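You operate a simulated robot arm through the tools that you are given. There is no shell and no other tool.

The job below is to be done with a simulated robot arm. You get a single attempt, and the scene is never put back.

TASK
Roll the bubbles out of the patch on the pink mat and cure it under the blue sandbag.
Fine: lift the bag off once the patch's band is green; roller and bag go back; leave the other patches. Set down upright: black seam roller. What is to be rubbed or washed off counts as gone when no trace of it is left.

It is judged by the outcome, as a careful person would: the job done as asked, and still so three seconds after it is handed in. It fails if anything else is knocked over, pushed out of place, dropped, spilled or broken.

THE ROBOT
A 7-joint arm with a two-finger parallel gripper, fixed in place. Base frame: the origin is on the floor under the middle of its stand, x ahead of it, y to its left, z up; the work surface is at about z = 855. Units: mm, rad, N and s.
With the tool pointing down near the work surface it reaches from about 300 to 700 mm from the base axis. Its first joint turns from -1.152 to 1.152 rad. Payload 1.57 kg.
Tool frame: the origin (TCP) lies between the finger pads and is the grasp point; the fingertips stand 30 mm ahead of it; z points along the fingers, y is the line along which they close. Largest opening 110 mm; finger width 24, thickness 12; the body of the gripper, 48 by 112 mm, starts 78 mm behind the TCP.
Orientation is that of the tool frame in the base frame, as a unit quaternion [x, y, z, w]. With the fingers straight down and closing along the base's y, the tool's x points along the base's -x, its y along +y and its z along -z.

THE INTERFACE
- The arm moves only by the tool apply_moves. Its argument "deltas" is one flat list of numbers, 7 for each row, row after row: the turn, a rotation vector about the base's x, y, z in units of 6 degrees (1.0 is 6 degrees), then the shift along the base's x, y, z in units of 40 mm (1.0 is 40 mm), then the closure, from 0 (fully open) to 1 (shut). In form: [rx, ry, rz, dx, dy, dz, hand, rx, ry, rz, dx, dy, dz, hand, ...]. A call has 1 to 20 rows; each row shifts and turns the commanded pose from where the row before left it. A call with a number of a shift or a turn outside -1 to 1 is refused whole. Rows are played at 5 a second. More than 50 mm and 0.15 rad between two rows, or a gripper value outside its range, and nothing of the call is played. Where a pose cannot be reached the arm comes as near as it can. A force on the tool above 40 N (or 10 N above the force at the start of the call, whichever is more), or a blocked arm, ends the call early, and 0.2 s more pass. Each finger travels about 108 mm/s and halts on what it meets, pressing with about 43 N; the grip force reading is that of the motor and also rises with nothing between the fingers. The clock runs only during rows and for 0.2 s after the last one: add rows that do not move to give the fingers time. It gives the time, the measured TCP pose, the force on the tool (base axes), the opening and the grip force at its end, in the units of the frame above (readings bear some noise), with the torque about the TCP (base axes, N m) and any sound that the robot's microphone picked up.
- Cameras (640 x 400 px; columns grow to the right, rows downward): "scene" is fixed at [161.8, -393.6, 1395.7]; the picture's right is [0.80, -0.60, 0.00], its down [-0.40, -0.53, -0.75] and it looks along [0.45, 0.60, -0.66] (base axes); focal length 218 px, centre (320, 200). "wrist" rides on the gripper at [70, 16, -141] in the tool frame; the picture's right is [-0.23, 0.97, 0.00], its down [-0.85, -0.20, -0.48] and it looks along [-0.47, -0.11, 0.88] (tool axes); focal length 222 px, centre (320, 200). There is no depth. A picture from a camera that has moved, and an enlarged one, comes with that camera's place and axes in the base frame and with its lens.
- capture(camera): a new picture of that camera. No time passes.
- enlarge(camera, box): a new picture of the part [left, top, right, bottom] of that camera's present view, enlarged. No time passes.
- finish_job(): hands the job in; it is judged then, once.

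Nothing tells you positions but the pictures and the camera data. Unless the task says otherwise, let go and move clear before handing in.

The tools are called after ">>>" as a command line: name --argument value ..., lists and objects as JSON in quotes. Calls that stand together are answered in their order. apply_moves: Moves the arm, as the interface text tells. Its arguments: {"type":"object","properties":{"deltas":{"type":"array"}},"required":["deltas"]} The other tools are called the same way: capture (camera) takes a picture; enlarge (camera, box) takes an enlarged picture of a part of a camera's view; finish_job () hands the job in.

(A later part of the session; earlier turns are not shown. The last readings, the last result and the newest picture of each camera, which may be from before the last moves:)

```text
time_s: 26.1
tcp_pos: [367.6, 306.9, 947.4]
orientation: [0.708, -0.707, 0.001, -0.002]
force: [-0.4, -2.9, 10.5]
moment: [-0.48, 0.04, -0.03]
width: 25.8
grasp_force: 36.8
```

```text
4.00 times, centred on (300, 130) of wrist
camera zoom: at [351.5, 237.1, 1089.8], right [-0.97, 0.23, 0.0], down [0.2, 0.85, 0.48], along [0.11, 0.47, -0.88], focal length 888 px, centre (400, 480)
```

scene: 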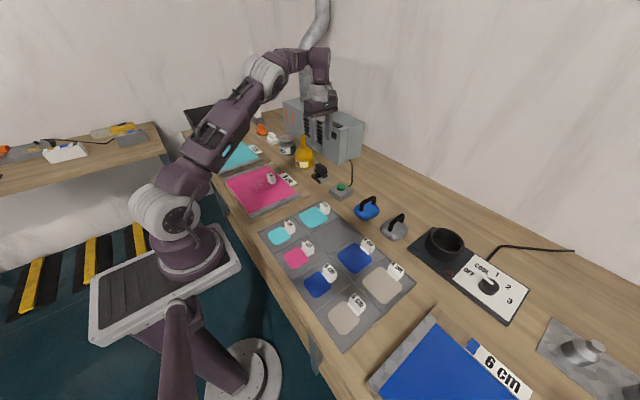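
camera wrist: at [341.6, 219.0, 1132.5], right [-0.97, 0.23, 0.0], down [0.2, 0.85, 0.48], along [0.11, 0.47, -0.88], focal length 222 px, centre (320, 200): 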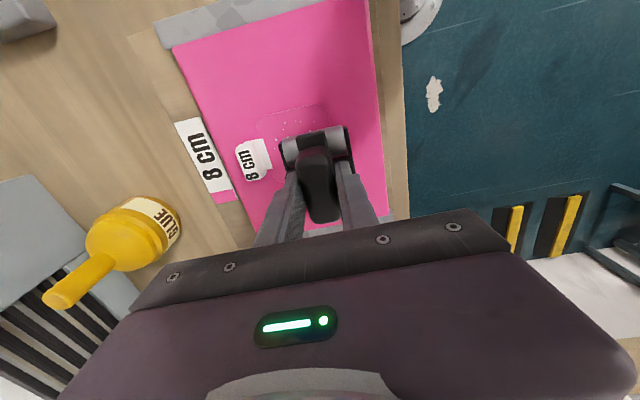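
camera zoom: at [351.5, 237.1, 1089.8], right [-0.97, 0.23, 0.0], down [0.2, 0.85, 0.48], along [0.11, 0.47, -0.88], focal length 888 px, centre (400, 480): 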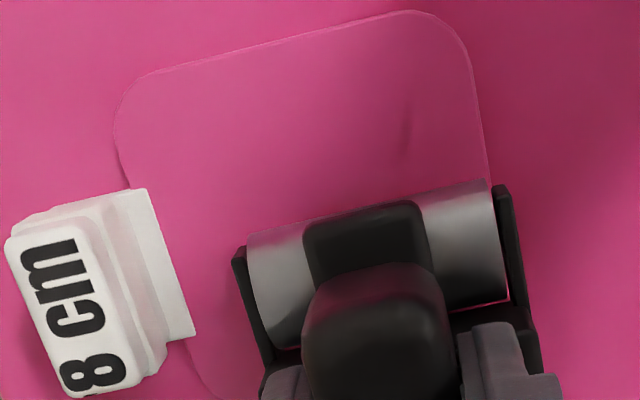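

Bubbles look gone behind the roller so far. I'll lift the roller straight up and inspect the patch.

>>> apply_moves --deltas '[0, 0, 0, 0, 0, 0.3, 1, 0, 0, 0, 0, 0, 0.7, 1, 0, 0, 0, 0, 0.5, 0.5, 1, 0, 0, 0, 0, 1, 0, 1, 0, 0, 0, 0, 0, 0, 1]'

>>> capture --camera "wrist"

>>> enlarge --camera "wrist" --box '[220, 40, 380, 140]'

>>> enlarge --camera "scene" --box '[235, 165, 295, 205]'

```text
time_s: 27.3
tcp_pos: [369.5, 368.3, 1008.2]
orientation: [-0.707, 0.708, 0.0, 0.002]
force: [-0.1, -0.1, -3.5]
moment: [0.01, 0.02, 0.0]
width: 25.7
grasp_force: 37.5
```

```text
taken
camera wrist: at [351.8, 297.8, 1150.6], right [-0.97, 0.23, 0.0], down [0.2, 0.85, 0.48], along [0.11, 0.47, -0.88], focal length 222 px, centre (320, 200)
```

wrist: 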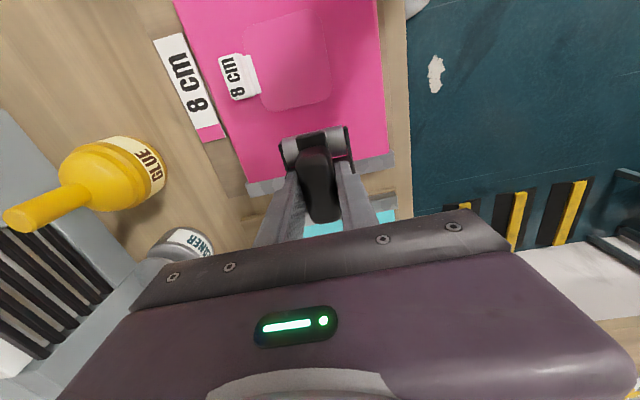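

```text
4.00 times, centred on (300, 90) of wrist
camera zoom: at [351.8, 297.8, 1150.6], right [-0.97, 0.23, 0.0], down [0.2, 0.85, 0.48], along [0.11, 0.47, -0.88], focal length 888 px, centre (400, 640)
```

zoom: 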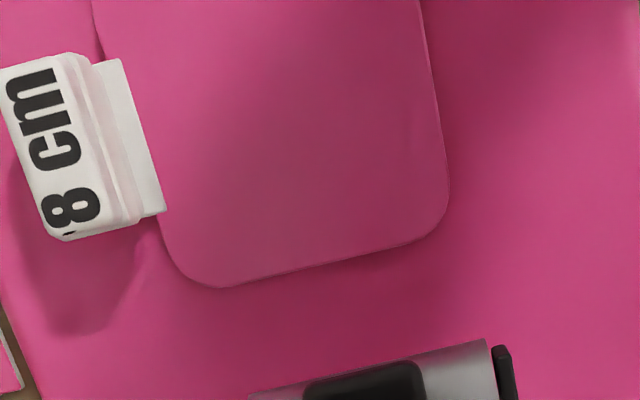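

```text
10.00 times, centred on (265, 185) of scene
camera zoom: at [161.8, -393.6, 1395.7], right [0.8, -0.6, 0.0], down [-0.4, -0.53, -0.75], along [0.45, 0.6, -0.66], focal length 2177 px, centre (870, 350)
```

zoom: 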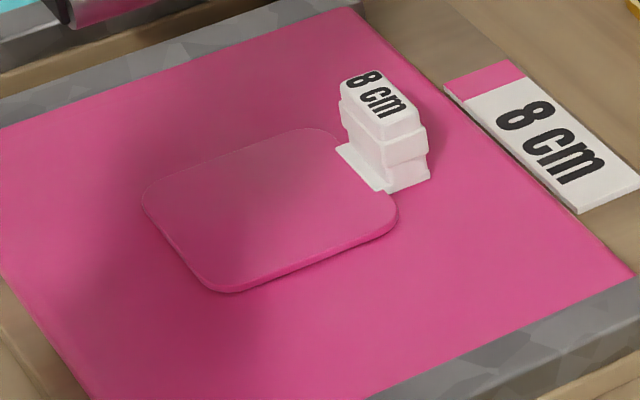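

No bubbles visible so far. I'll check the rest of the patch at higher magnification.

>>> enlarge --camera "wrist" --box '[235, 0, 345, 69]'

>>> enlarge --camera "wrist" --box '[235, 50, 345, 119]'

>>> enlarge --camera "scene" --box '[246, 176, 278, 196]'

```text
5.80 times, centred on (290, 34) of wrist
camera zoom: at [351.8, 297.8, 1150.6], right [-0.97, 0.23, 0.0], down [0.2, 0.85, 0.48], along [0.11, 0.47, -0.88], focal length 1288 px, centre (494, 1159)
```

zoom: 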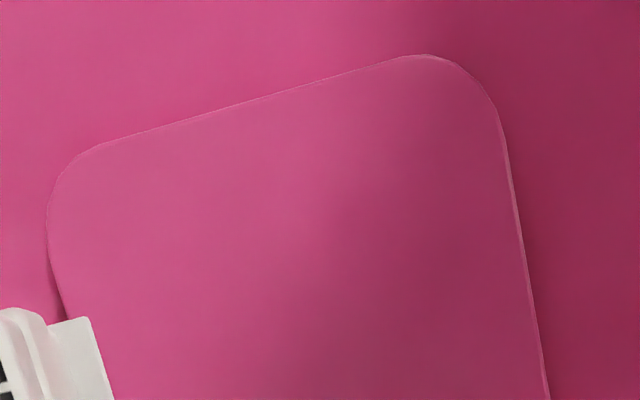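

```text
5.80 times, centred on (290, 84) of wrist
camera zoom: at [351.8, 297.8, 1150.6], right [-0.97, 0.23, 0.0], down [0.2, 0.85, 0.48], along [0.11, 0.47, -0.88], focal length 1288 px, centre (494, 870)
```

zoom: 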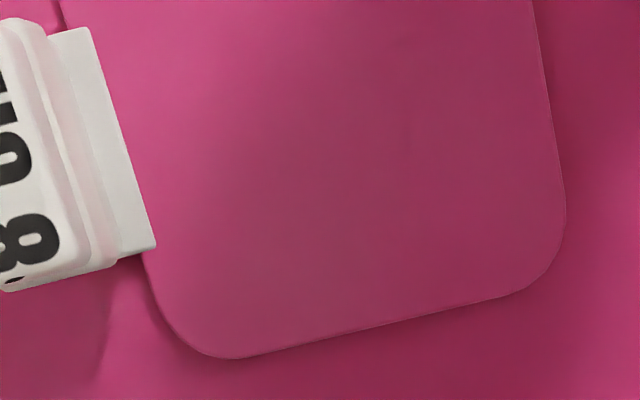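

```text
16.00 times, centred on (262, 186) of scene
camera zoom: at [161.8, -393.6, 1395.7], right [0.8, -0.6, 0.0], down [-0.4, -0.53, -0.75], along [0.45, 0.6, -0.66], focal length 3483 px, centre (1248, 424)
```

zoom: 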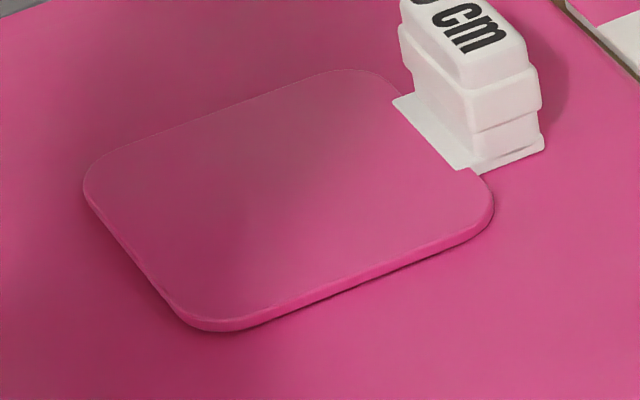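

All bubbles look gone. To be thorough I'll make one more light pass at x≈380, still clear of the tag, then return the roller.

>>> apply_moves --deltas '[0, 0, 0, 0.16, -0.8, 0, 1, 0, 0, 0, 0.16, -0.79, -0.3, 1, 0, 0, 0, 0, 0, -0.65, 1, 0, 0, 0, 0, 0, -0.35, 1, 0, 0, 0, 0, 0, -0.08, 1, 0, 0, 0, 0, 0, -0.05, 1, 0, 0, 0, 0, 0, 0, 1]'

```text
time_s: 28.9
tcp_pos: [381.2, 304.0, 949.9]
orientation: [-0.707, 0.707, 0.0, 0.002]
force: [0.9, 0.0, -3.8]
moment: [-0.01, 0.01, 0.02]
width: 25.6
grasp_force: 37.1
```

>>> apply_moves --deltas '[0, 0, 0, 0, 0, -0.05, 1, 0, 0, 0, 0, 0, -0.02, 1, 0, 0, 0, 0, 0, 0, 1]'

```text
time_s: 29.7
tcp_pos: [380.5, 304.2, 947.2]
orientation: [-0.707, 0.708, -0.001, 0.001]
force: [-1.5, -2.1, 12.0]
moment: [-0.39, 0.12, -0.02]
width: 25.7
grasp_force: 37.2
```

The contact force is about 12 N. I'll roll along y toward the -y side and back.

>>> apply_moves --deltas '[0, 0, 0, 0, -0.1, 0, 1, 0, 0, 0, 0, -0.15, 0, 1, 0, 0, 0, 0, -0.15, 0, 1, 0, 0, 0, 0, -0.15, 0, 1, 0, 0, 0, 0, -0.15, 0, 1, 0, 0, 0, 0, -0.15, 0, 1, 0, 0, 0, 0, -0.15, 0, 1, 0, 0, 0, 0, -0.1, 0, 1, 0, 0, 0, 0, 0.1, 0, 1, 0, 0, 0, 0, 0.15, 0, 1, 0, 0, 0, 0, 0.15, 0, 1, 0, 0, 0, 0, 0.1, 0, 1, 0, 0, 0, 0, 0, 0, 1]'

>>> enlarge --camera "scene" --box '[220, 150, 320, 212]'

```text
time_s: 32.5
tcp_pos: [381.4, 280.4, 947.6]
orientation: [-0.706, 0.708, -0.001, 0.002]
force: [0.3, -7.2, 27.4]
moment: [-0.55, 0.05, -0.06]
width: 26.0
grasp_force: 37.3
```

```text
6.40 times, centred on (270, 181) of scene
camera zoom: at [161.4, -394.1, 1395.6], right [0.8, -0.6, 0.0], down [-0.4, -0.53, -0.75], along [0.45, 0.6, -0.66], focal length 1393 px, centre (640, 322)
```

zoom: 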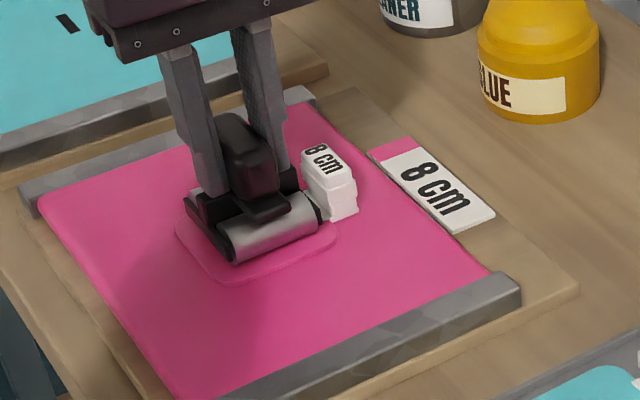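

The pass is done. I'll lift the roller clear and carry it back over its original spot.

>>> apply_moves --deltas '[0, 0, 0, 0, 0, 0.2, 1, 0, 0, 0, 0, 0, 0.5, 1, 0, 0, 0, 0, 0, 0.6, 1, 0, 0, 0, 0, 0, 0.3, 1, 0, 0, 0, 0.3, -0.1, 0, 1, 0, 0, 0, 0.6, -0.19, 0, 1, 0, 0, 0, 0.6, -0.19, 0, 1, 0, 0, 0, 0.6, -0.19, 0, 1, 0, 0, 0, 0.6, -0.19, 0, 1, 0, 0, 0, 0.6, -0.19, 0, 1, 0, 0, 0, 0.6, -0.19, 0, 1, 0, 0, 0, 0.6, -0.19, 0, 1, 0, 0, 0, 0.6, -0.19, 0, 1, 0, 0, 0, 0.6, -0.19, 0, 1, 0, 0, 0, 0.3, -0.12, 0, 1, 0, 0, 0, 0, 0, 0, 1, 0, 0, 0, 0, 0, 0, 1]'

>>> enlarge --camera "scene" --box '[230, 110, 350, 212]'

>>> enlarge --camera "scene" --box '[235, 165, 295, 205]'

>>> capture --camera "wrist"

```text
time_s: 36.1
tcp_pos: [619.6, 202.1, 1010.3]
orientation: [0.707, -0.707, 0.0, -0.002]
force: [-1.2, -0.7, -2.6]
moment: [-0.02, 0.0, 0.02]
width: 25.8
grasp_force: 36.8
```

```text
3.92 times, centred on (290, 161) of scene
camera zoom: at [161.8, -393.6, 1395.7], right [0.8, -0.6, 0.0], down [-0.4, -0.53, -0.75], along [0.45, 0.6, -0.66], focal length 854 px, centre (438, 353)
```

zoom: 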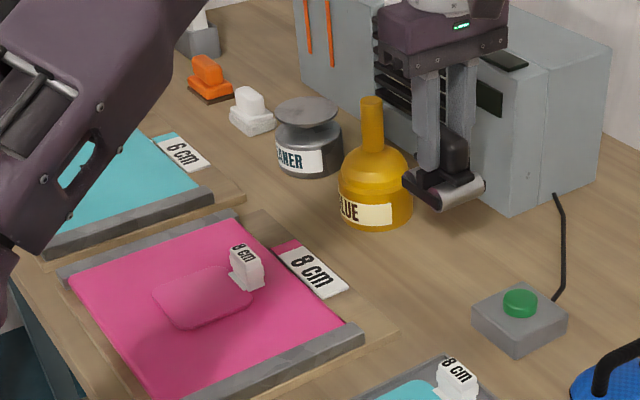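

```text
10.00 times, centred on (265, 185) of scene
camera zoom: at [161.8, -393.6, 1395.7], right [0.8, -0.6, 0.0], down [-0.4, -0.53, -0.75], along [0.45, 0.6, -0.66], focal length 2177 px, centre (870, 350)
```

zoom: 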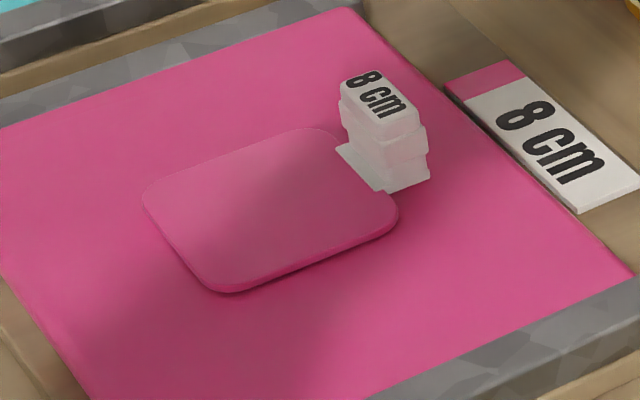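

```text
taken
camera wrist: at [603.9, 132.1, 1154.0], right [-0.97, 0.23, 0.0], down [0.2, 0.85, 0.48], along [0.11, 0.47, -0.88], focal length 222 px, centre (320, 200)
```

wrist: 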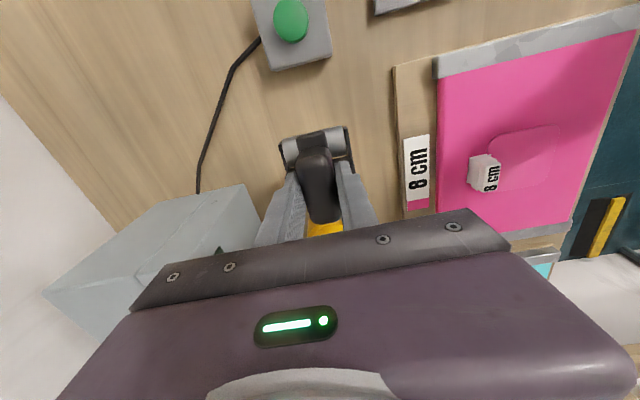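

The patch is clean and the roller is over its spot. I'll lower it gently.

>>> apply_moves --deltas '[0, 0, 0, 0, 0, -0.5, 1, 0, 0, 0, 0, 0, -0.6, 1, 0, 0, 0, 0, 0, -0.6, 1, 0, 0, 0, 0, 0, -0.3, 1, 0, 0, 0, 0, 0, -0.15, 1, 0, 0, 0, 0, 0, -0.1, 1, 0, 0, 0, 0, 0, -0.05, 1, 0, 0, 0, 0, 0, 0, 1]'

>>> enlarge --camera "scene" --box '[296, 150, 346, 190]'

```text
time_s: 37.9
tcp_pos: [620.7, 203.7, 919.0]
orientation: [-0.706, 0.708, 0.0, 0.001]
force: [-0.5, -0.2, -2.5]
moment: [0.03, 0.0, 0.02]
width: 25.8
grasp_force: 36.5
```

```text
10.00 times, centred on (321, 170) of scene
camera zoom: at [161.8, -393.6, 1395.7], right [0.8, -0.6, 0.0], down [-0.4, -0.53, -0.75], along [0.45, 0.6, -0.66], focal length 2177 px, centre (310, 500)
```

zoom: 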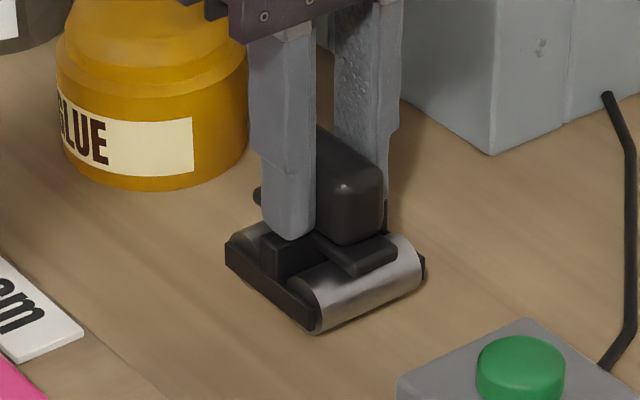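

Nearly down; just a few mm more until the table is felt.

>>> apply_moves --deltas '[0, 0, 0, 0, 0, -0.04, 1, 0, 0, 0, 0, 0, -0.03, 1, 0, 0, 0, 0, 0, 0, 1]'

```text
time_s: 38.7
tcp_pos: [619.2, 204.0, 917.7]
orientation: [0.707, -0.707, 0.001, -0.001]
force: [-0.5, -0.2, -4.4]
moment: [0.0, -0.02, -0.02]
width: 25.6
grasp_force: 37.2
```

>>> apply_moves --deltas '[0, 0, 0, 0, 0, -0.02, 1, 0, 0, 0, 0, 0, -0.02, 1, 0, 0, 0, 0, 0, 0, 1]'

```text
time_s: 39.5
tcp_pos: [620.6, 202.6, 916.1]
orientation: [-0.707, 0.708, -0.001, 0.002]
force: [-3.8, -2.8, 18.3]
moment: [-0.29, 0.64, 0.04]
width: 25.8
grasp_force: 37.5
```

It's on the table (about 18 N). I'll ease off, open the fingers evenly and rise straight up.

>>> apply_moves --deltas '[0, 0, 0, 0, 0, 0.02, 1, 0, 0, 0, 0, 0, 0.01, 0.7, 0, 0, 0, 0, 0, 0.01, 0.6, 0, 0, 0, 0, 0, 0, 0.55, 0, 0, 0, 0, 0, 0.2, 0.55, 0, 0, 0, 0, 0, 0.6, 0.55, 0, 0, 0, 0, 0, 0.8, 0.55, 0, 0, 0, 0, 0, 0.8, 0.55, 0, 0, 0, 0, 0, 0, 0.55]'

>>> enlarge --camera "scene" --box '[296, 150, 346, 190]'

>>> capture --camera "wrist"

```text
time_s: 41.5
tcp_pos: [621.0, 203.0, 1012.3]
orientation: [0.707, -0.707, 0.001, -0.002]
force: [0.2, 0.0, -0.1]
moment: [0.04, 0.02, 0.01]
width: 49.7
grasp_force: 0.1
```

```text
10.00 times, centred on (321, 170) of scene
camera zoom: at [161.8, -393.6, 1395.7], right [0.8, -0.6, 0.0], down [-0.4, -0.53, -0.75], along [0.45, 0.6, -0.66], focal length 2177 px, centre (310, 500)
```

zoom: 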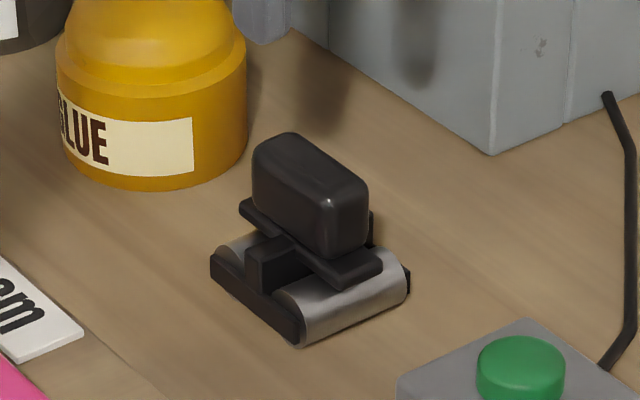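

```text
taken
camera wrist: at [604.3, 132.4, 1154.9], right [-0.97, 0.23, 0.0], down [0.2, 0.85, 0.48], along [0.11, 0.47, -0.88], focal length 222 px, centre (320, 200)
```

wrist: 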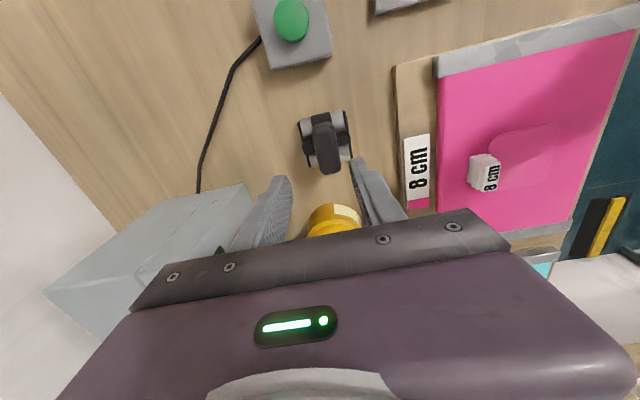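

On release the roller slid about 6 mm in -x (a fingertip dragged on its spine). It's upright; I'll look closer and then centre it gently back by closing the fingers slowly with the tips clear of the spine.

>>> enlarge --camera "wrist" --box '[260, 90, 390, 175]'

```text
4.71 times, centred on (325, 132) of wrist
camera zoom: at [604.3, 132.4, 1154.9], right [-0.97, 0.23, 0.0], down [0.2, 0.85, 0.48], along [0.11, 0.47, -0.88], focal length 1045 px, centre (296, 518)
```

zoom: 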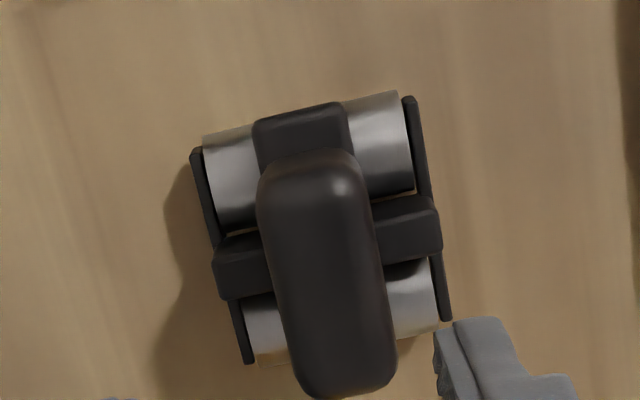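

>>> apply_moves --deltas '[0, 0, 0, 0, 0, -0.8, 0.55, 0, 0, 0, 0, 0, -0.8, 0.55, 0, 0, 0, 0, 0, -0.5, 0.55, 0, 0, 0, 0, 0, -0.2, 0.55, 0, 0, 0, 0, 0, -0.04, 0.58, 0, 0, 0, 0, 0, 0, 0.62, 0, 0, 0, 0, 0, 0, 0.64, 0, 0, 0, 0, 0, 0, 0.66, 0, 0, 0, 0, 0, 0, 0.68, 0, 0, 0, 0, 0, 0, 0.7, 0, 0, 0, 0, 0, 0, 0.72, 0, 0, 0, 0, 0, 0, 0.74, 0, 0, 0, 0, 0, 0, 0.755, 0, 0, 0, 0, 0, 0, 0.77, 0, 0, 0, 0, 0, 0, 0.78]'

>>> enlarge --camera "scene" --box '[296, 150, 346, 190]'

```text
time_s: 44.7
tcp_pos: [620.2, 203.0, 918.2]
orientation: [-0.707, 0.707, 0.0, 0.002]
force: [-1.0, -0.5, 1.9]
moment: [0.01, 0.14, 0.0]
width: 25.5
grasp_force: 37.1
```

```text
10.00 times, centred on (321, 170) of scene
camera zoom: at [161.7, -393.6, 1395.7], right [0.8, -0.6, 0.0], down [-0.4, -0.53, -0.75], along [0.45, 0.6, -0.66], focal length 2177 px, centre (310, 500)
```

zoom: 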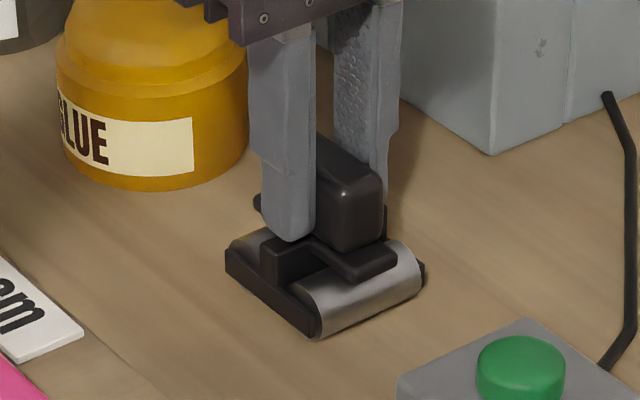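

It's centred at its original place again. I'll release by a hair, rise a few mm first, then open and move up.

>>> apply_moves --deltas '[0, 0, 0, 0, 0, 0, 0.755, 0, 0, 0, 0, 0, 0, 0.745, 0, 0, 0, 0, 0, 0.05, 0.735, 0, 0, 0, 0, 0, 0.1, 0.72, 0, 0, 0, 0, 0, 0.2, 0.68, 0, 0, 0, 0, 0, 0.5, 0.6, 0, 0, 0, 0, 0, 0.8, 0.5, 0, 0, 0, 0, 0, 0.8, 0.4, 0, 0, 0, 0, 0, 0, 0.3]'

>>> enlarge --camera "scene" --box '[296, 150, 346, 190]'

>>> capture --camera "scene"

```text
time_s: 46.7
tcp_pos: [620.8, 202.4, 1017.1]
orientation: [0.708, -0.706, 0.0, -0.001]
force: [0.3, 1.3, 1.1]
moment: [0.03, 0.0, 0.0]
width: 77.2
grasp_force: 0.1
```

```text
10.00 times, centred on (321, 170) of scene
camera zoom: at [161.8, -393.6, 1395.7], right [0.8, -0.6, 0.0], down [-0.4, -0.53, -0.75], along [0.45, 0.6, -0.66], focal length 2177 px, centre (310, 500)
```

zoom: 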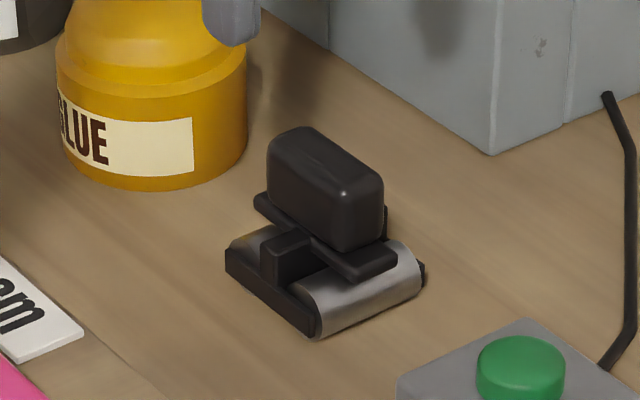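

```text
taken
```

scene: 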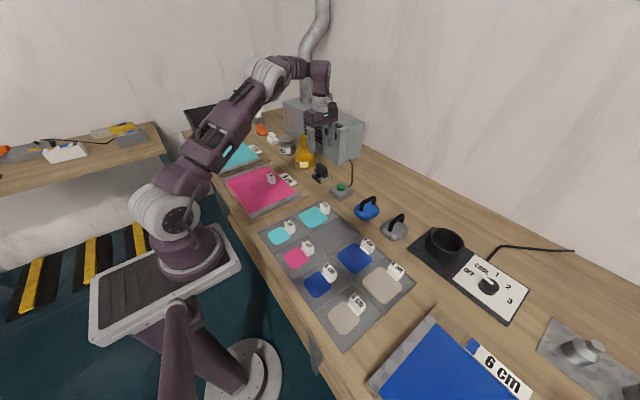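

The roller is back in its place and upright. Next is the blue bag: I'll turn the gripper back and move to view it from above.

>>> apply_moves --deltas '[0, 0, -1, 0, 0, 0.5, 0.3, 0, 0, -1, -0.06, -0.48, 0.5, 0.3, 0, 0, -1, -0.06, -0.48, 0, 0.3, 0, 0, -1, -0.06, -0.48, 0, 0.3, 0, 0, -1, -0.06, -0.48, 0, 0.3, 0, 0, -1, -0.06, -0.48, 0, 0.3, 0, 0, -1, -0.06, -0.48, 0, 0.3, 0, 0, -1, -0.06, -0.48, 0, 0.3, 0, 0, -1, -0.06, -0.48, 0, 0.3, 0, 0, -1, -0.06, -0.48, 0, 0.3, 0, 0, -1, -0.06, -0.48, 0, 0.3, 0, 0, -1, -0.06, -0.48, 0, 0.3, 0, 0, -1, -0.06, -0.48, 0, 0.3, 0, 0, -1, -0.06, -0.48, 0, 0.3, 0, 0, -1, -0.06, -0.48, 0, 0.3, 0, 0, 0, 0, 0, 0, 0.3]'

>>> capture --camera "wrist"

>>> enlarge --camera "wrist" --box '[240, 90, 400, 190]'

>>> enlarge --camera "scene" --box '[335, 180, 415, 245]'

```text
time_s: 50.1
tcp_pos: [585.7, -65.0, 1056.3]
orientation: [0.001, 1.0, -0.002, 0.0]
force: [-0.1, 0.6, -0.1]
moment: [-0.02, 0.01, 0.0]
width: 76.9
grasp_force: 0.0
```

```text
taken
camera wrist: at [517.7, -50.1, 1198.9], right [0.23, 0.97, 0.0], down [0.85, -0.2, 0.48], along [0.47, -0.11, -0.88], focal length 222 px, centre (320, 200)
```

wrist: 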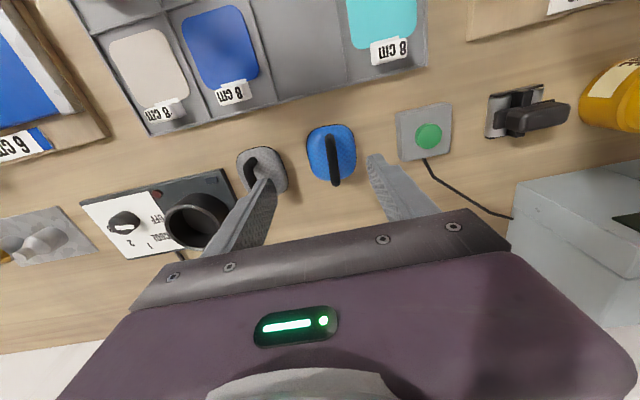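

```text
4.00 times, centred on (320, 140) of wrist
camera zoom: at [517.7, -50.1, 1198.9], right [0.23, 0.97, 0.0], down [0.85, -0.2, 0.48], along [0.47, -0.11, -0.88], focal length 888 px, centre (320, 440)
```

zoom: 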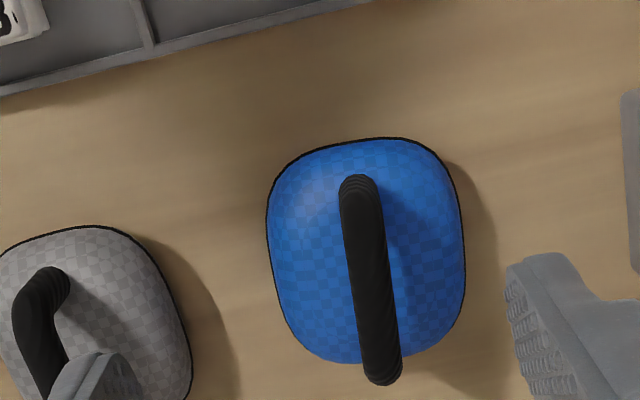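

```text
6.15 times, centred on (375, 212) of scene
camera zoom: at [161.7, -393.6, 1395.7], right [0.8, -0.6, 0.0], down [-0.4, -0.53, -0.75], along [0.45, 0.6, -0.66], focal length 1340 px, centre (-18, 123)
```

zoom: 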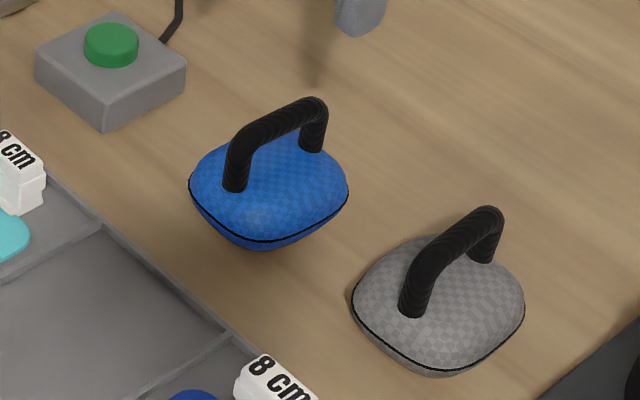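

The blue bag's handle bar runs almost along x (yawed about -4.5°), centred near (615, -56) with its top around z≈922. I'll align and descend partway.

>>> apply_moves --deltas '[0, 0, -0.75, 0.36, 0.11, -0.3, 0.5, 0, 0, 0, 0.35, 0.115, -0.6, 0.5, 0, 0, 0, 0, 0, -0.7, 0.6, 0, 0, 0, 0, 0, -0.6, 0.6, 0, 0, 0, 0, 0, 0, 0.6]'

>>> capture --camera "wrist"

>>> enlarge --camera "wrist" --box '[220, 90, 420, 215]'

>>> enlarge --camera "scene" --box '[335, 170, 415, 245]'

```text
time_s: 51.3
tcp_pos: [614.7, -56.7, 968.9]
orientation: [0.04, 0.999, -0.002, 0.001]
force: [0.2, 0.7, -0.1]
moment: [-0.01, 0.01, 0.01]
width: 44.3
grasp_force: 0.1
```

```text
taken
camera wrist: at [547.2, -35.3, 1111.2], right [0.3, 0.95, 0.0], down [0.84, -0.26, 0.48], along [0.46, -0.15, -0.88], focal length 222 px, centre (320, 200)
```

wrist: 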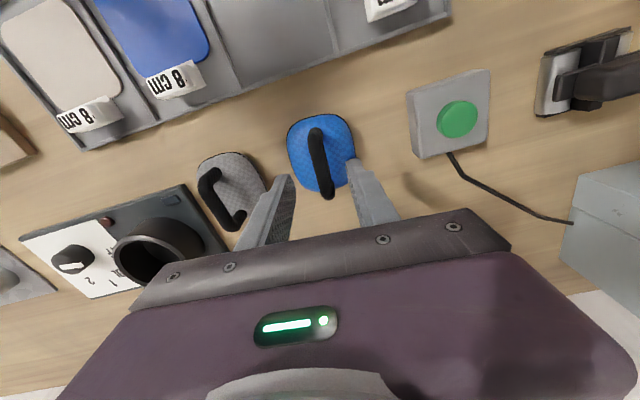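

```text
3.20 times, centred on (320, 152) of wrist
camera zoom: at [547.2, -35.3, 1111.2], right [0.3, 0.95, 0.0], down [0.84, -0.26, 0.48], along [0.46, -0.15, -0.88], focal length 711 px, centre (320, 352)
```

zoom: 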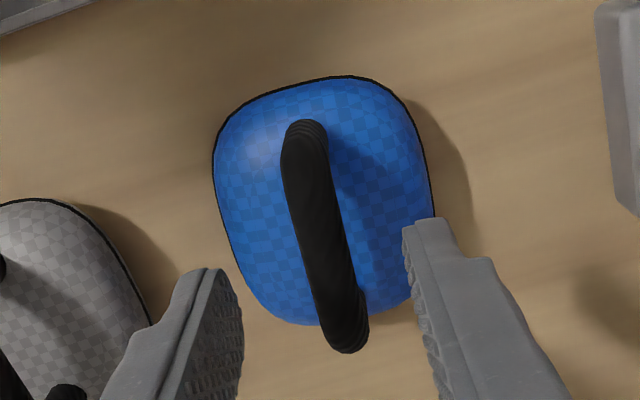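

```text
5.33 times, centred on (375, 208) of scene
camera zoom: at [161.8, -393.6, 1395.7], right [0.8, -0.6, 0.0], down [-0.4, -0.53, -0.75], along [0.45, 0.6, -0.66], focal length 1161 px, centre (27, 160)
```

zoom: 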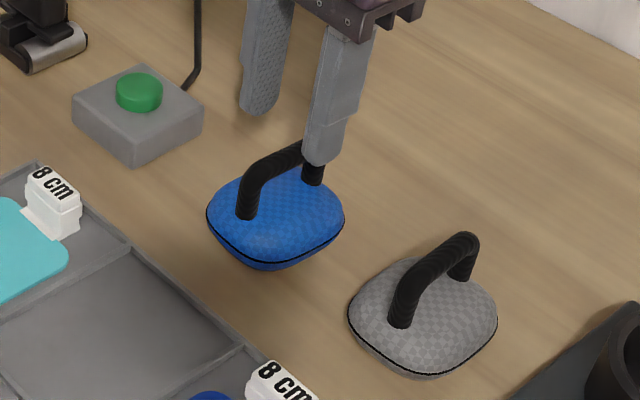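

Well aligned. I'll lower to about z=925 so the pads flank the bar, and check the force.

>>> apply_moves --deltas '[0, 0, 0, 0, 0.04, -0.5, 0.6, 0, 0, 0, 0, 0, -0.4, 0.6, 0, 0, 0, 0, 0, -0.2, 0.6, 0, 0, 0, 0, 0, 0, 0.6]'

>>> enlarge --camera "wrist" --box '[220, 90, 420, 215]'

>>> enlarge --camera "scene" --box '[335, 170, 415, 245]'

```text
time_s: 52.3
tcp_pos: [616.8, -55.1, 924.9]
orientation: [0.04, 0.999, -0.002, 0.001]
force: [-0.1, 0.2, -0.6]
moment: [0.02, 0.0, 0.0]
width: 44.0
grasp_force: 0.1
```

```text
3.20 times, centred on (320, 152) of wrist
camera zoom: at [547.6, -33.6, 1067.6], right [0.3, 0.95, 0.0], down [0.84, -0.26, 0.48], along [0.46, -0.15, -0.88], focal length 711 px, centre (320, 352)
```

zoom: 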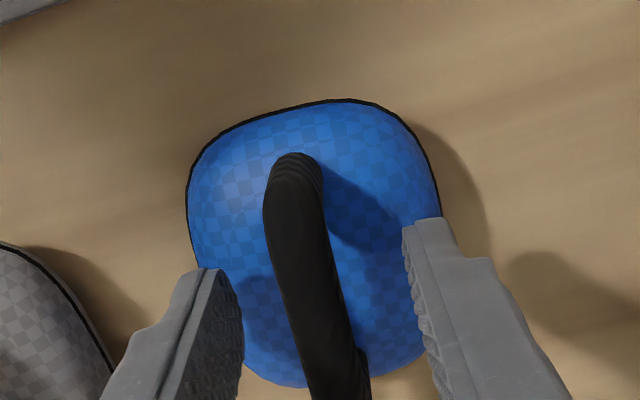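

```text
5.33 times, centred on (375, 208) of scene
camera zoom: at [161.8, -393.6, 1395.7], right [0.8, -0.6, 0.0], down [-0.4, -0.53, -0.75], along [0.45, 0.6, -0.66], focal length 1161 px, centre (27, 160)
```

zoom: 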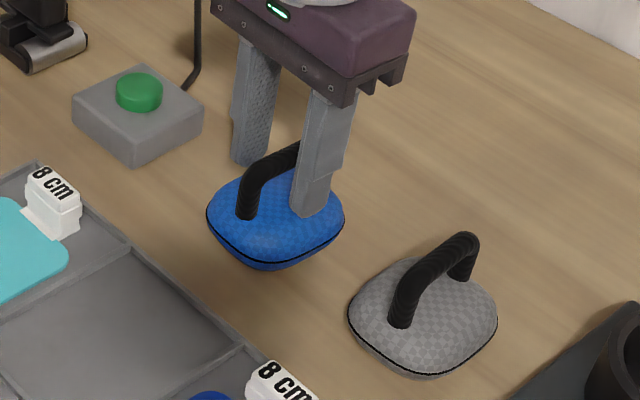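

The fingers flank the bar with no contact. I'll lower 3 mm more and close on the handle.

>>> apply_moves --deltas '[0, 0, 0, 0, 0, -0.08, 0.6, 0, 0, 0, 0, 0, 0, 0.7, 0, 0, 0, 0, 0, 0, 0.8, 0, 0, 0, 0, 0, 0, 1, 0, 0, 0, 0, 0, 0, 1, 0, 0, 0, 0, 0, 0, 1]'

>>> enlarge --camera "wrist" --box '[220, 90, 420, 215]'

>>> enlarge --camera "scene" --box '[335, 170, 415, 245]'

```text
time_s: 53.7
tcp_pos: [615.1, -56.4, 921.2]
orientation: [0.039, 0.999, -0.001, 0.001]
force: [-1.0, -2.7, 0.8]
moment: [-0.02, 0.04, 0.04]
width: 13.6
grasp_force: 30.1
```

```text
3.20 times, centred on (320, 152) of wrist
camera zoom: at [547.6, -33.6, 1064.4], right [0.3, 0.95, 0.0], down [0.84, -0.26, 0.48], along [0.46, -0.15, -0.88], focal length 711 px, centre (320, 352)
```

zoom: 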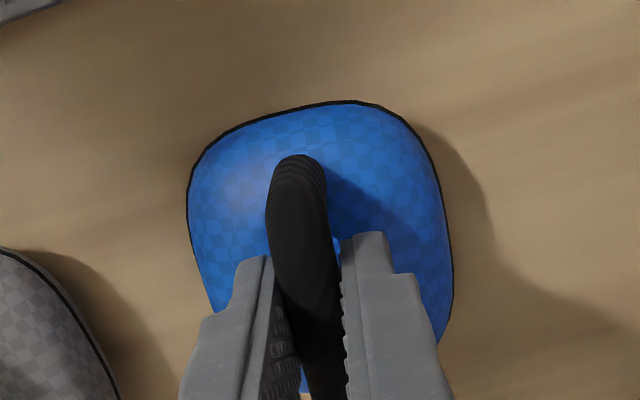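

```text
5.33 times, centred on (375, 208) of scene
camera zoom: at [161.7, -393.7, 1395.7], right [0.8, -0.6, 0.0], down [-0.4, -0.53, -0.75], along [0.45, 0.6, -0.66], focal length 1161 px, centre (27, 160)
```

zoom: 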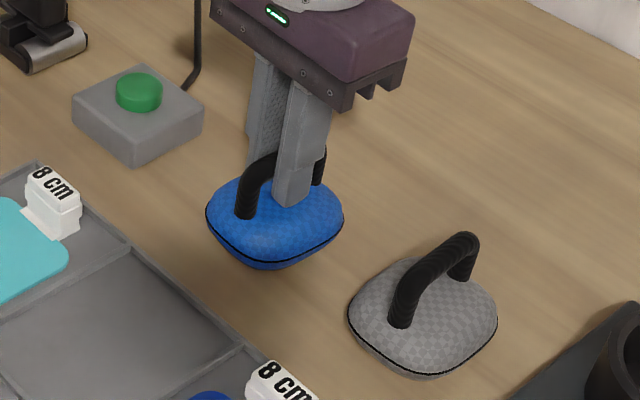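

Handle gripped at 13.6 mm. I'll lift slowly and check the hold.

>>> apply_moves --deltas '[0, 0, 0, 0, 0, 0.05, 1, 0, 0, 0, 0, 0, 0.1, 1, 0, 0, 0, 0, 0, 0.15, 1, 0, 0, 0, 0, 0, 0.2, 1, 0, 0, 0, 0, 0, 0, 1]'

>>> enlarge --camera "scene" --box '[335, 170, 415, 245]'

```text
time_s: 54.9
tcp_pos: [615.9, -54.7, 940.7]
orientation: [0.039, 0.999, -0.002, 0.001]
force: [0.1, 0.8, -5.6]
moment: [-0.02, 0.04, 0.0]
width: 13.5
grasp_force: 30.2
```

```text
5.33 times, centred on (375, 208) of scene
camera zoom: at [161.9, -393.6, 1395.7], right [0.8, -0.6, 0.0], down [-0.4, -0.53, -0.75], along [0.45, 0.6, -0.66], focal length 1161 px, centre (27, 160)
```

zoom: 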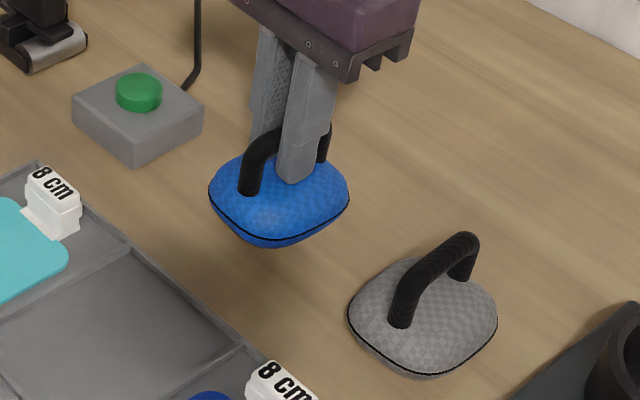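

The bag holds (about 5.6 N). I'll lift it higher and carry it over the patch, turning it square on the way.

>>> apply_moves --deltas '[0, 0, 0, 0, 0, 0.4, 1, 0, 0, 0, 0, 0, 0.6, 1, 0, 0, 0, 0, 0, 0.7, 1, 0, 0, 0, 0, 0, 0.6, 1, 0, 0, 0.05, -0.2, 0.3, 0.15, 1, 0, 0, 0.05, -0.43, 0.6, 0, 1, 0, 0, 0.05, -0.44, 0.62, 0, 1, 0, 0, 0.05, -0.44, 0.62, 0, 1, 0, 0, 0.05, -0.44, 0.62, 0, 1, 0, 0, 0.05, -0.44, 0.62, 0, 1, 0, 0, 0.05, -0.44, 0.62, 0, 1, 0, 0, 0.05, -0.44, 0.62, 0, 1, 0, 0, 0.05, -0.44, 0.62, 0, 1, 0, 0, 0.05, -0.44, 0.62, 0, 1, 0, 0, 0.05, -0.44, 0.62, 0, 1, 0, 0, 0.05, -0.44, 0.62, 0, 1, 0, 0, 0.05, -0.44, 0.62, 0, 1, 0, 0, 0.05, -0.3, 0.45, 0, 1, 0, 0, 0.05, -0.16, 0.2, 0, 1, 0, 0, 0, 0, 0, 0, 1]'

>>> capture --camera "wrist"

>>> enlarge --camera "wrist" --box '[220, 40, 420, 165]'

>>> enlarge --camera "scene" --box '[220, 110, 320, 212]'

```text
time_s: 59.1
tcp_pos: [377.7, 279.4, 1038.5]
orientation: [0.001, 1.0, -0.001, 0.001]
force: [-0.1, -0.1, -6.2]
moment: [-0.02, 0.01, 0.04]
width: 13.5
grasp_force: 30.2
```

```text
taken
camera wrist: at [308.6, 296.1, 1181.7], right [0.23, 0.97, 0.0], down [0.85, -0.2, 0.48], along [0.47, -0.11, -0.88], focal length 222 px, centre (320, 200)
```

wrist: 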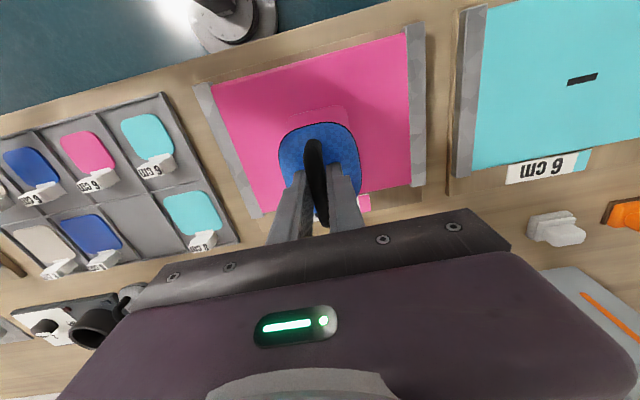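

```text
3.20 times, centred on (320, 102) of wrist
camera zoom: at [308.6, 296.1, 1181.7], right [0.23, 0.97, 0.0], down [0.85, -0.2, 0.48], along [0.47, -0.11, -0.88], focal length 711 px, centre (320, 512)
```

zoom: 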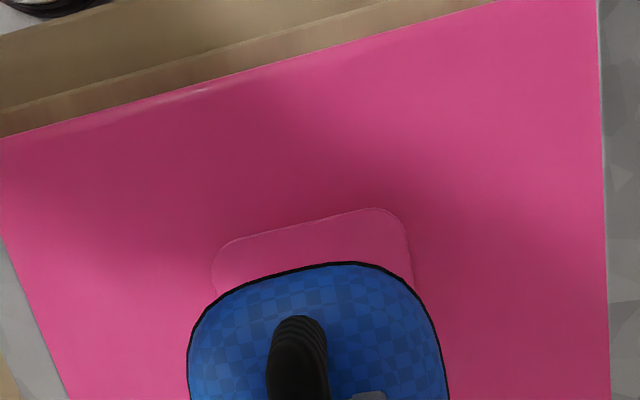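

```text
3.92 times, centred on (270, 161) of scene
camera zoom: at [161.8, -393.6, 1395.7], right [0.8, -0.6, 0.0], down [-0.4, -0.53, -0.75], along [0.45, 0.6, -0.66], focal length 854 px, centre (516, 353)
```

zoom: 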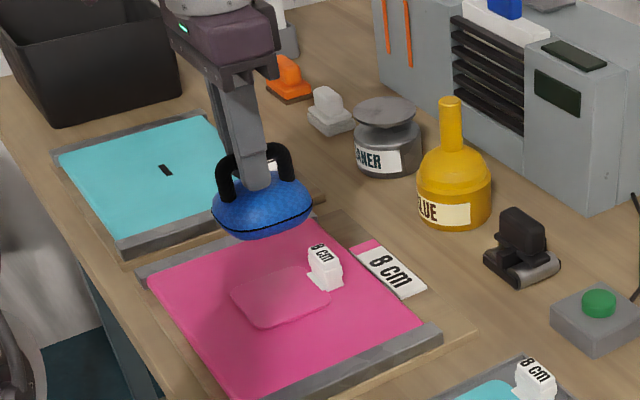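

The bag's footprint (x 341–414, y ~249–316) matches the patch (341–420 × 241–320) and clears the tag. I'll lower it slowly.

>>> apply_moves --deltas '[0, 0, 0, 0, -0.04, -0.5, 1, 0, 0, 0, 0, 0, -0.6, 1, 0, 0, 0, 0, 0, -0.5, 1, 0, 0, 0, 0, 0, -0.25, 1, 0, 0, 0, 0, 0, -0.1, 1, 0, 0, 0, 0, 0, -0.08, 1, 0, 0, 0, 0, 0, 0, 1]'

>>> enlarge --camera "scene" --box '[220, 140, 320, 212]'

>>> enlarge --camera "wrist" --box '[220, 40, 420, 165]'

```text
time_s: 60.0
tcp_pos: [378.4, 278.6, 975.3]
orientation: [-0.002, 1.0, -0.001, 0.002]
force: [-6.2, -1.4, 11.5]
moment: [0.0, -0.33, -0.02]
width: 13.2
grasp_force: 30.2
stopped in row 4: the force on the tool passed its limit at 48 N (the readings are from after the stop); the commanded pose is now the measured one
```

```text
5.56 times, centred on (270, 176) of scene
camera zoom: at [161.4, -393.8, 1395.7], right [0.8, -0.6, 0.0], down [-0.4, -0.53, -0.75], along [0.45, 0.6, -0.66], focal length 1210 px, centre (598, 333)
```

zoom: 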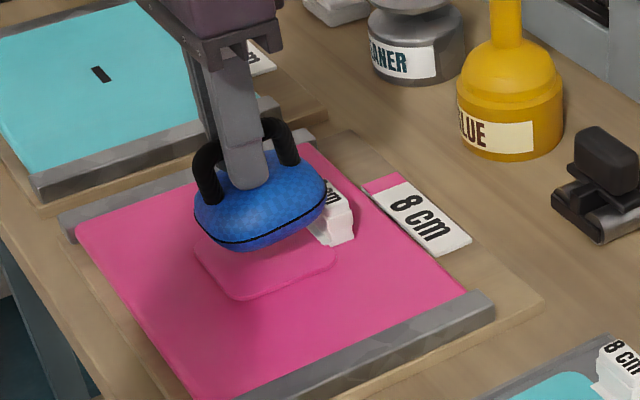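

```text
3.20 times, centred on (320, 102) of wrist
camera zoom: at [307.7, 295.0, 1118.5], right [0.23, 0.97, 0.0], down [0.85, -0.2, 0.48], along [0.47, -0.11, -0.88], focal length 711 px, centre (320, 512)
```

zoom: 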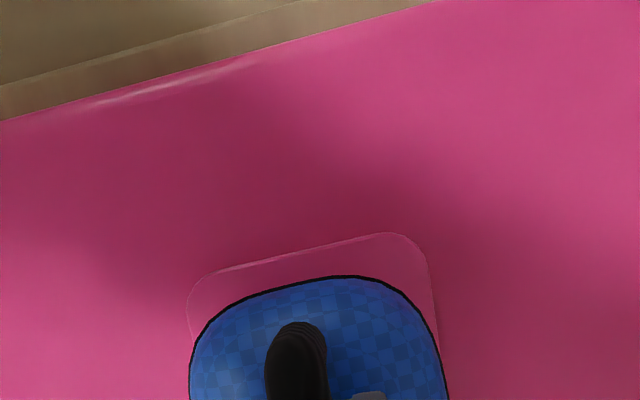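

The bag's +x edge caught the top of the tag, so I need to set it a bit further toward -x. I'll raise it, check that the patch wasn't disturbed, and shift.

>>> apply_moves --deltas '[0, 0, 0, -0.1, 0, 0.3, 1, 0, 0, 0, -0.1, 0, 0.4, 1, 0, 0, 0, 0, 0, 0.3, 1, 0, 0, 0, 0, 0, 0, 1]'

>>> enlarge --camera "scene" --box '[220, 140, 320, 212]'

>>> enlarge --camera "wrist" --box '[220, 40, 420, 165]'

>>> enlarge --camera "scene" --box '[235, 165, 295, 205]'

```text
time_s: 61.0
tcp_pos: [370.3, 279.6, 1015.5]
orientation: [0.0, 1.0, 0.0, 0.001]
force: [0.0, 0.8, -5.3]
moment: [0.0, 0.02, -0.01]
width: 13.4
grasp_force: 29.8
```

```text
5.56 times, centred on (270, 176) of scene
camera zoom: at [161.8, -393.6, 1395.7], right [0.8, -0.6, 0.0], down [-0.4, -0.53, -0.75], along [0.45, 0.6, -0.66], focal length 1210 px, centre (598, 333)
```

zoom: 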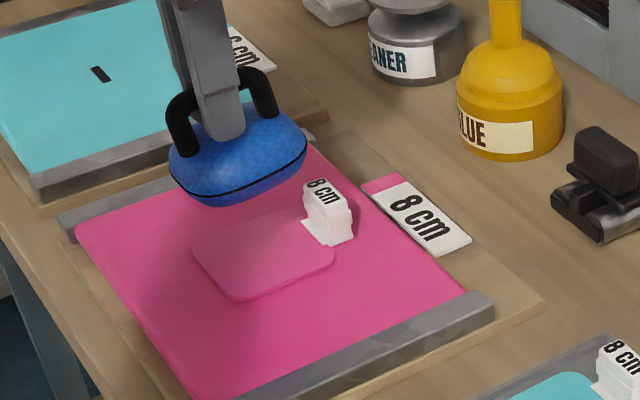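

```text
3.20 times, centred on (320, 102) of wrist
camera zoom: at [300.1, 295.2, 1158.1], right [0.23, 0.97, 0.0], down [0.85, -0.2, 0.48], along [0.47, -0.11, -0.88], focal length 711 px, centre (320, 512)
```

zoom: 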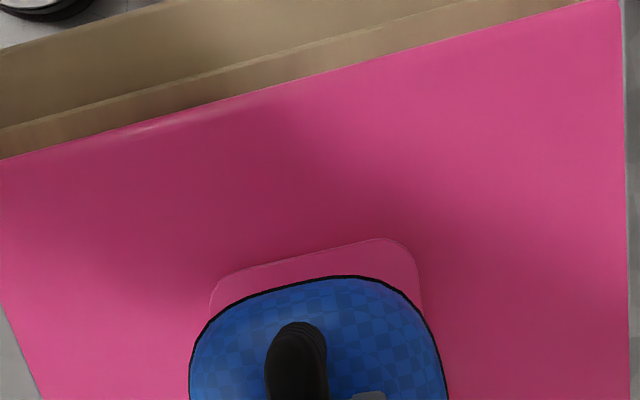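

```text
10.00 times, centred on (265, 185) of scene
camera zoom: at [161.8, -393.6, 1395.7], right [0.8, -0.6, 0.0], down [-0.4, -0.53, -0.75], along [0.45, 0.6, -0.66], focal length 2177 px, centre (870, 350)
```

zoom: 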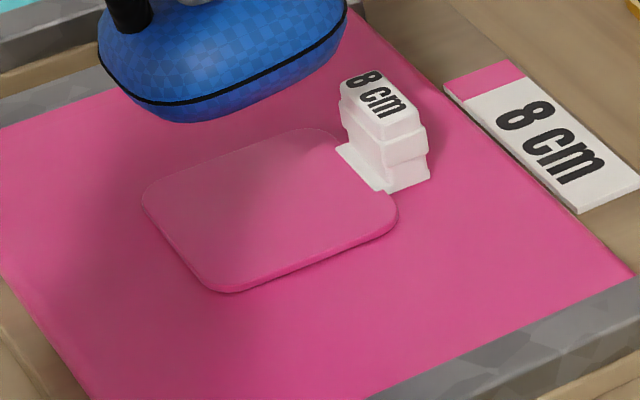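

The patch and tag are undisturbed. I'll shift a further 3 mm to -x for clearance and lower again slowly.

>>> apply_moves --deltas '[0, 0, 0, -0.08, 0, -0.4, 1, 0, 0, 0, 0, 0, -0.4, 1, 0, 0, 0, 0, 0, -0.2, 1, 0, 0, 0, 0, 0, -0.15, 1, 0, 0, 0, 0, 0, -0.12, 1, 0, 0, 0, 0, 0, 0, 1]'

>>> enlarge --camera "scene" --box '[220, 140, 320, 212]'

```text
time_s: 62.4
tcp_pos: [366.9, 279.3, 965.4]
orientation: [0.0, 1.0, 0.001, 0.001]
force: [1.2, 0.0, -5.8]
moment: [0.0, 0.06, 0.0]
width: 13.5
grasp_force: 29.8
```

```text
5.56 times, centred on (270, 176) of scene
camera zoom: at [161.8, -393.6, 1395.7], right [0.8, -0.6, 0.0], down [-0.4, -0.53, -0.75], along [0.45, 0.6, -0.66], focal length 1210 px, centre (598, 333)
```

zoom: 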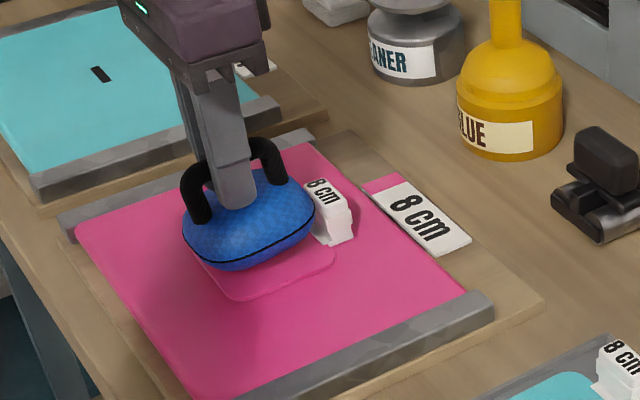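

It's past the tag with no contact. I'll continue down in small steps to the patch.

>>> apply_moves --deltas '[0, 0, 0, 0, 0, -0.1, 1, 0, 0, 0, 0, 0, -0.08, 1, 0, 0, 0, 0, 0, -0.05, 1, 0, 0, 0, 0, 0, 0, 1]'

```text
time_s: 63.4
tcp_pos: [367.0, 279.5, 955.1]
orientation: [0.0, 1.0, 0.001, 0.002]
force: [0.5, 0.2, -5.1]
moment: [0.03, 0.05, -0.04]
width: 13.6
grasp_force: 30.0
```

>>> apply_moves --deltas '[0, 0, 0, 0, 0, -0.03, 1, 0, 0, 0, 0, 0, -0.03, 1, 0, 0, 0, 0, 0, 0, 1]'

```text
time_s: 64.2
tcp_pos: [368.0, 279.1, 954.8]
orientation: [0.0, 1.0, 0.001, 0.003]
force: [-0.4, -2.1, 23.4]
moment: [-0.03, 0.85, 0.03]
width: 13.5
grasp_force: 29.9
```

The bag is resting on the patch (about 23 N, slightly tilted). I'll ease up and open the fingers so that it sits freely, staying straddled over the handle.

>>> apply_moves --deltas '[0, 0, 0, 0, 0, 0.03, 1, 0, 0, 0, 0, 0, 0, 0.85, 0, 0, 0, 0, 0, 0, 0.8, 0, 0, 0, 0, 0, 0, 0.7, 0, 0, 0, 0, 0, 0, 0.65]'

>>> enlarge --camera "scene" --box '[220, 140, 320, 212]'

>>> enlarge --camera "wrist" --box '[220, 40, 420, 215]'

```text
time_s: 65.4
tcp_pos: [365.5, 279.5, 955.1]
orientation: [0.0, 1.0, -0.001, 0.002]
force: [-0.1, 0.6, 0.5]
moment: [0.01, 0.01, -0.01]
width: 38.3
grasp_force: 0.1
```

```text
5.56 times, centred on (270, 176) of scene
camera zoom: at [161.8, -393.6, 1395.7], right [0.8, -0.6, 0.0], down [-0.4, -0.53, -0.75], along [0.45, 0.6, -0.66], focal length 1210 px, centre (598, 333)
```

zoom: 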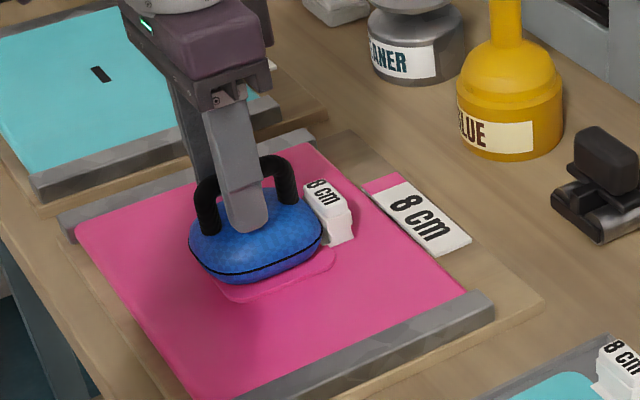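

```text
2.29 times, centred on (320, 128) of wrist
camera zoom: at [297.2, 295.1, 1096.6], right [0.23, 0.97, 0.0], down [0.85, -0.2, 0.48], along [0.47, -0.11, -0.88], focal length 508 px, centre (320, 366)
```

zoom: 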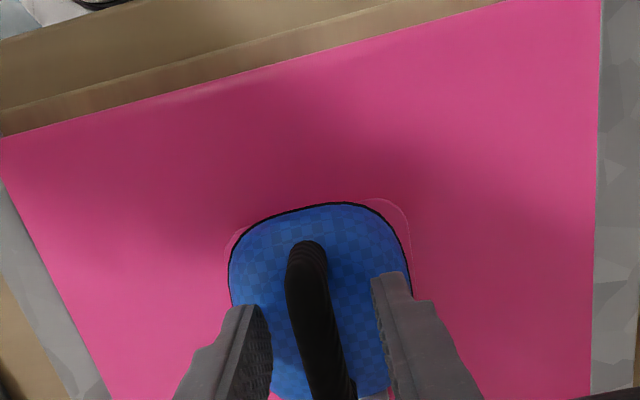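

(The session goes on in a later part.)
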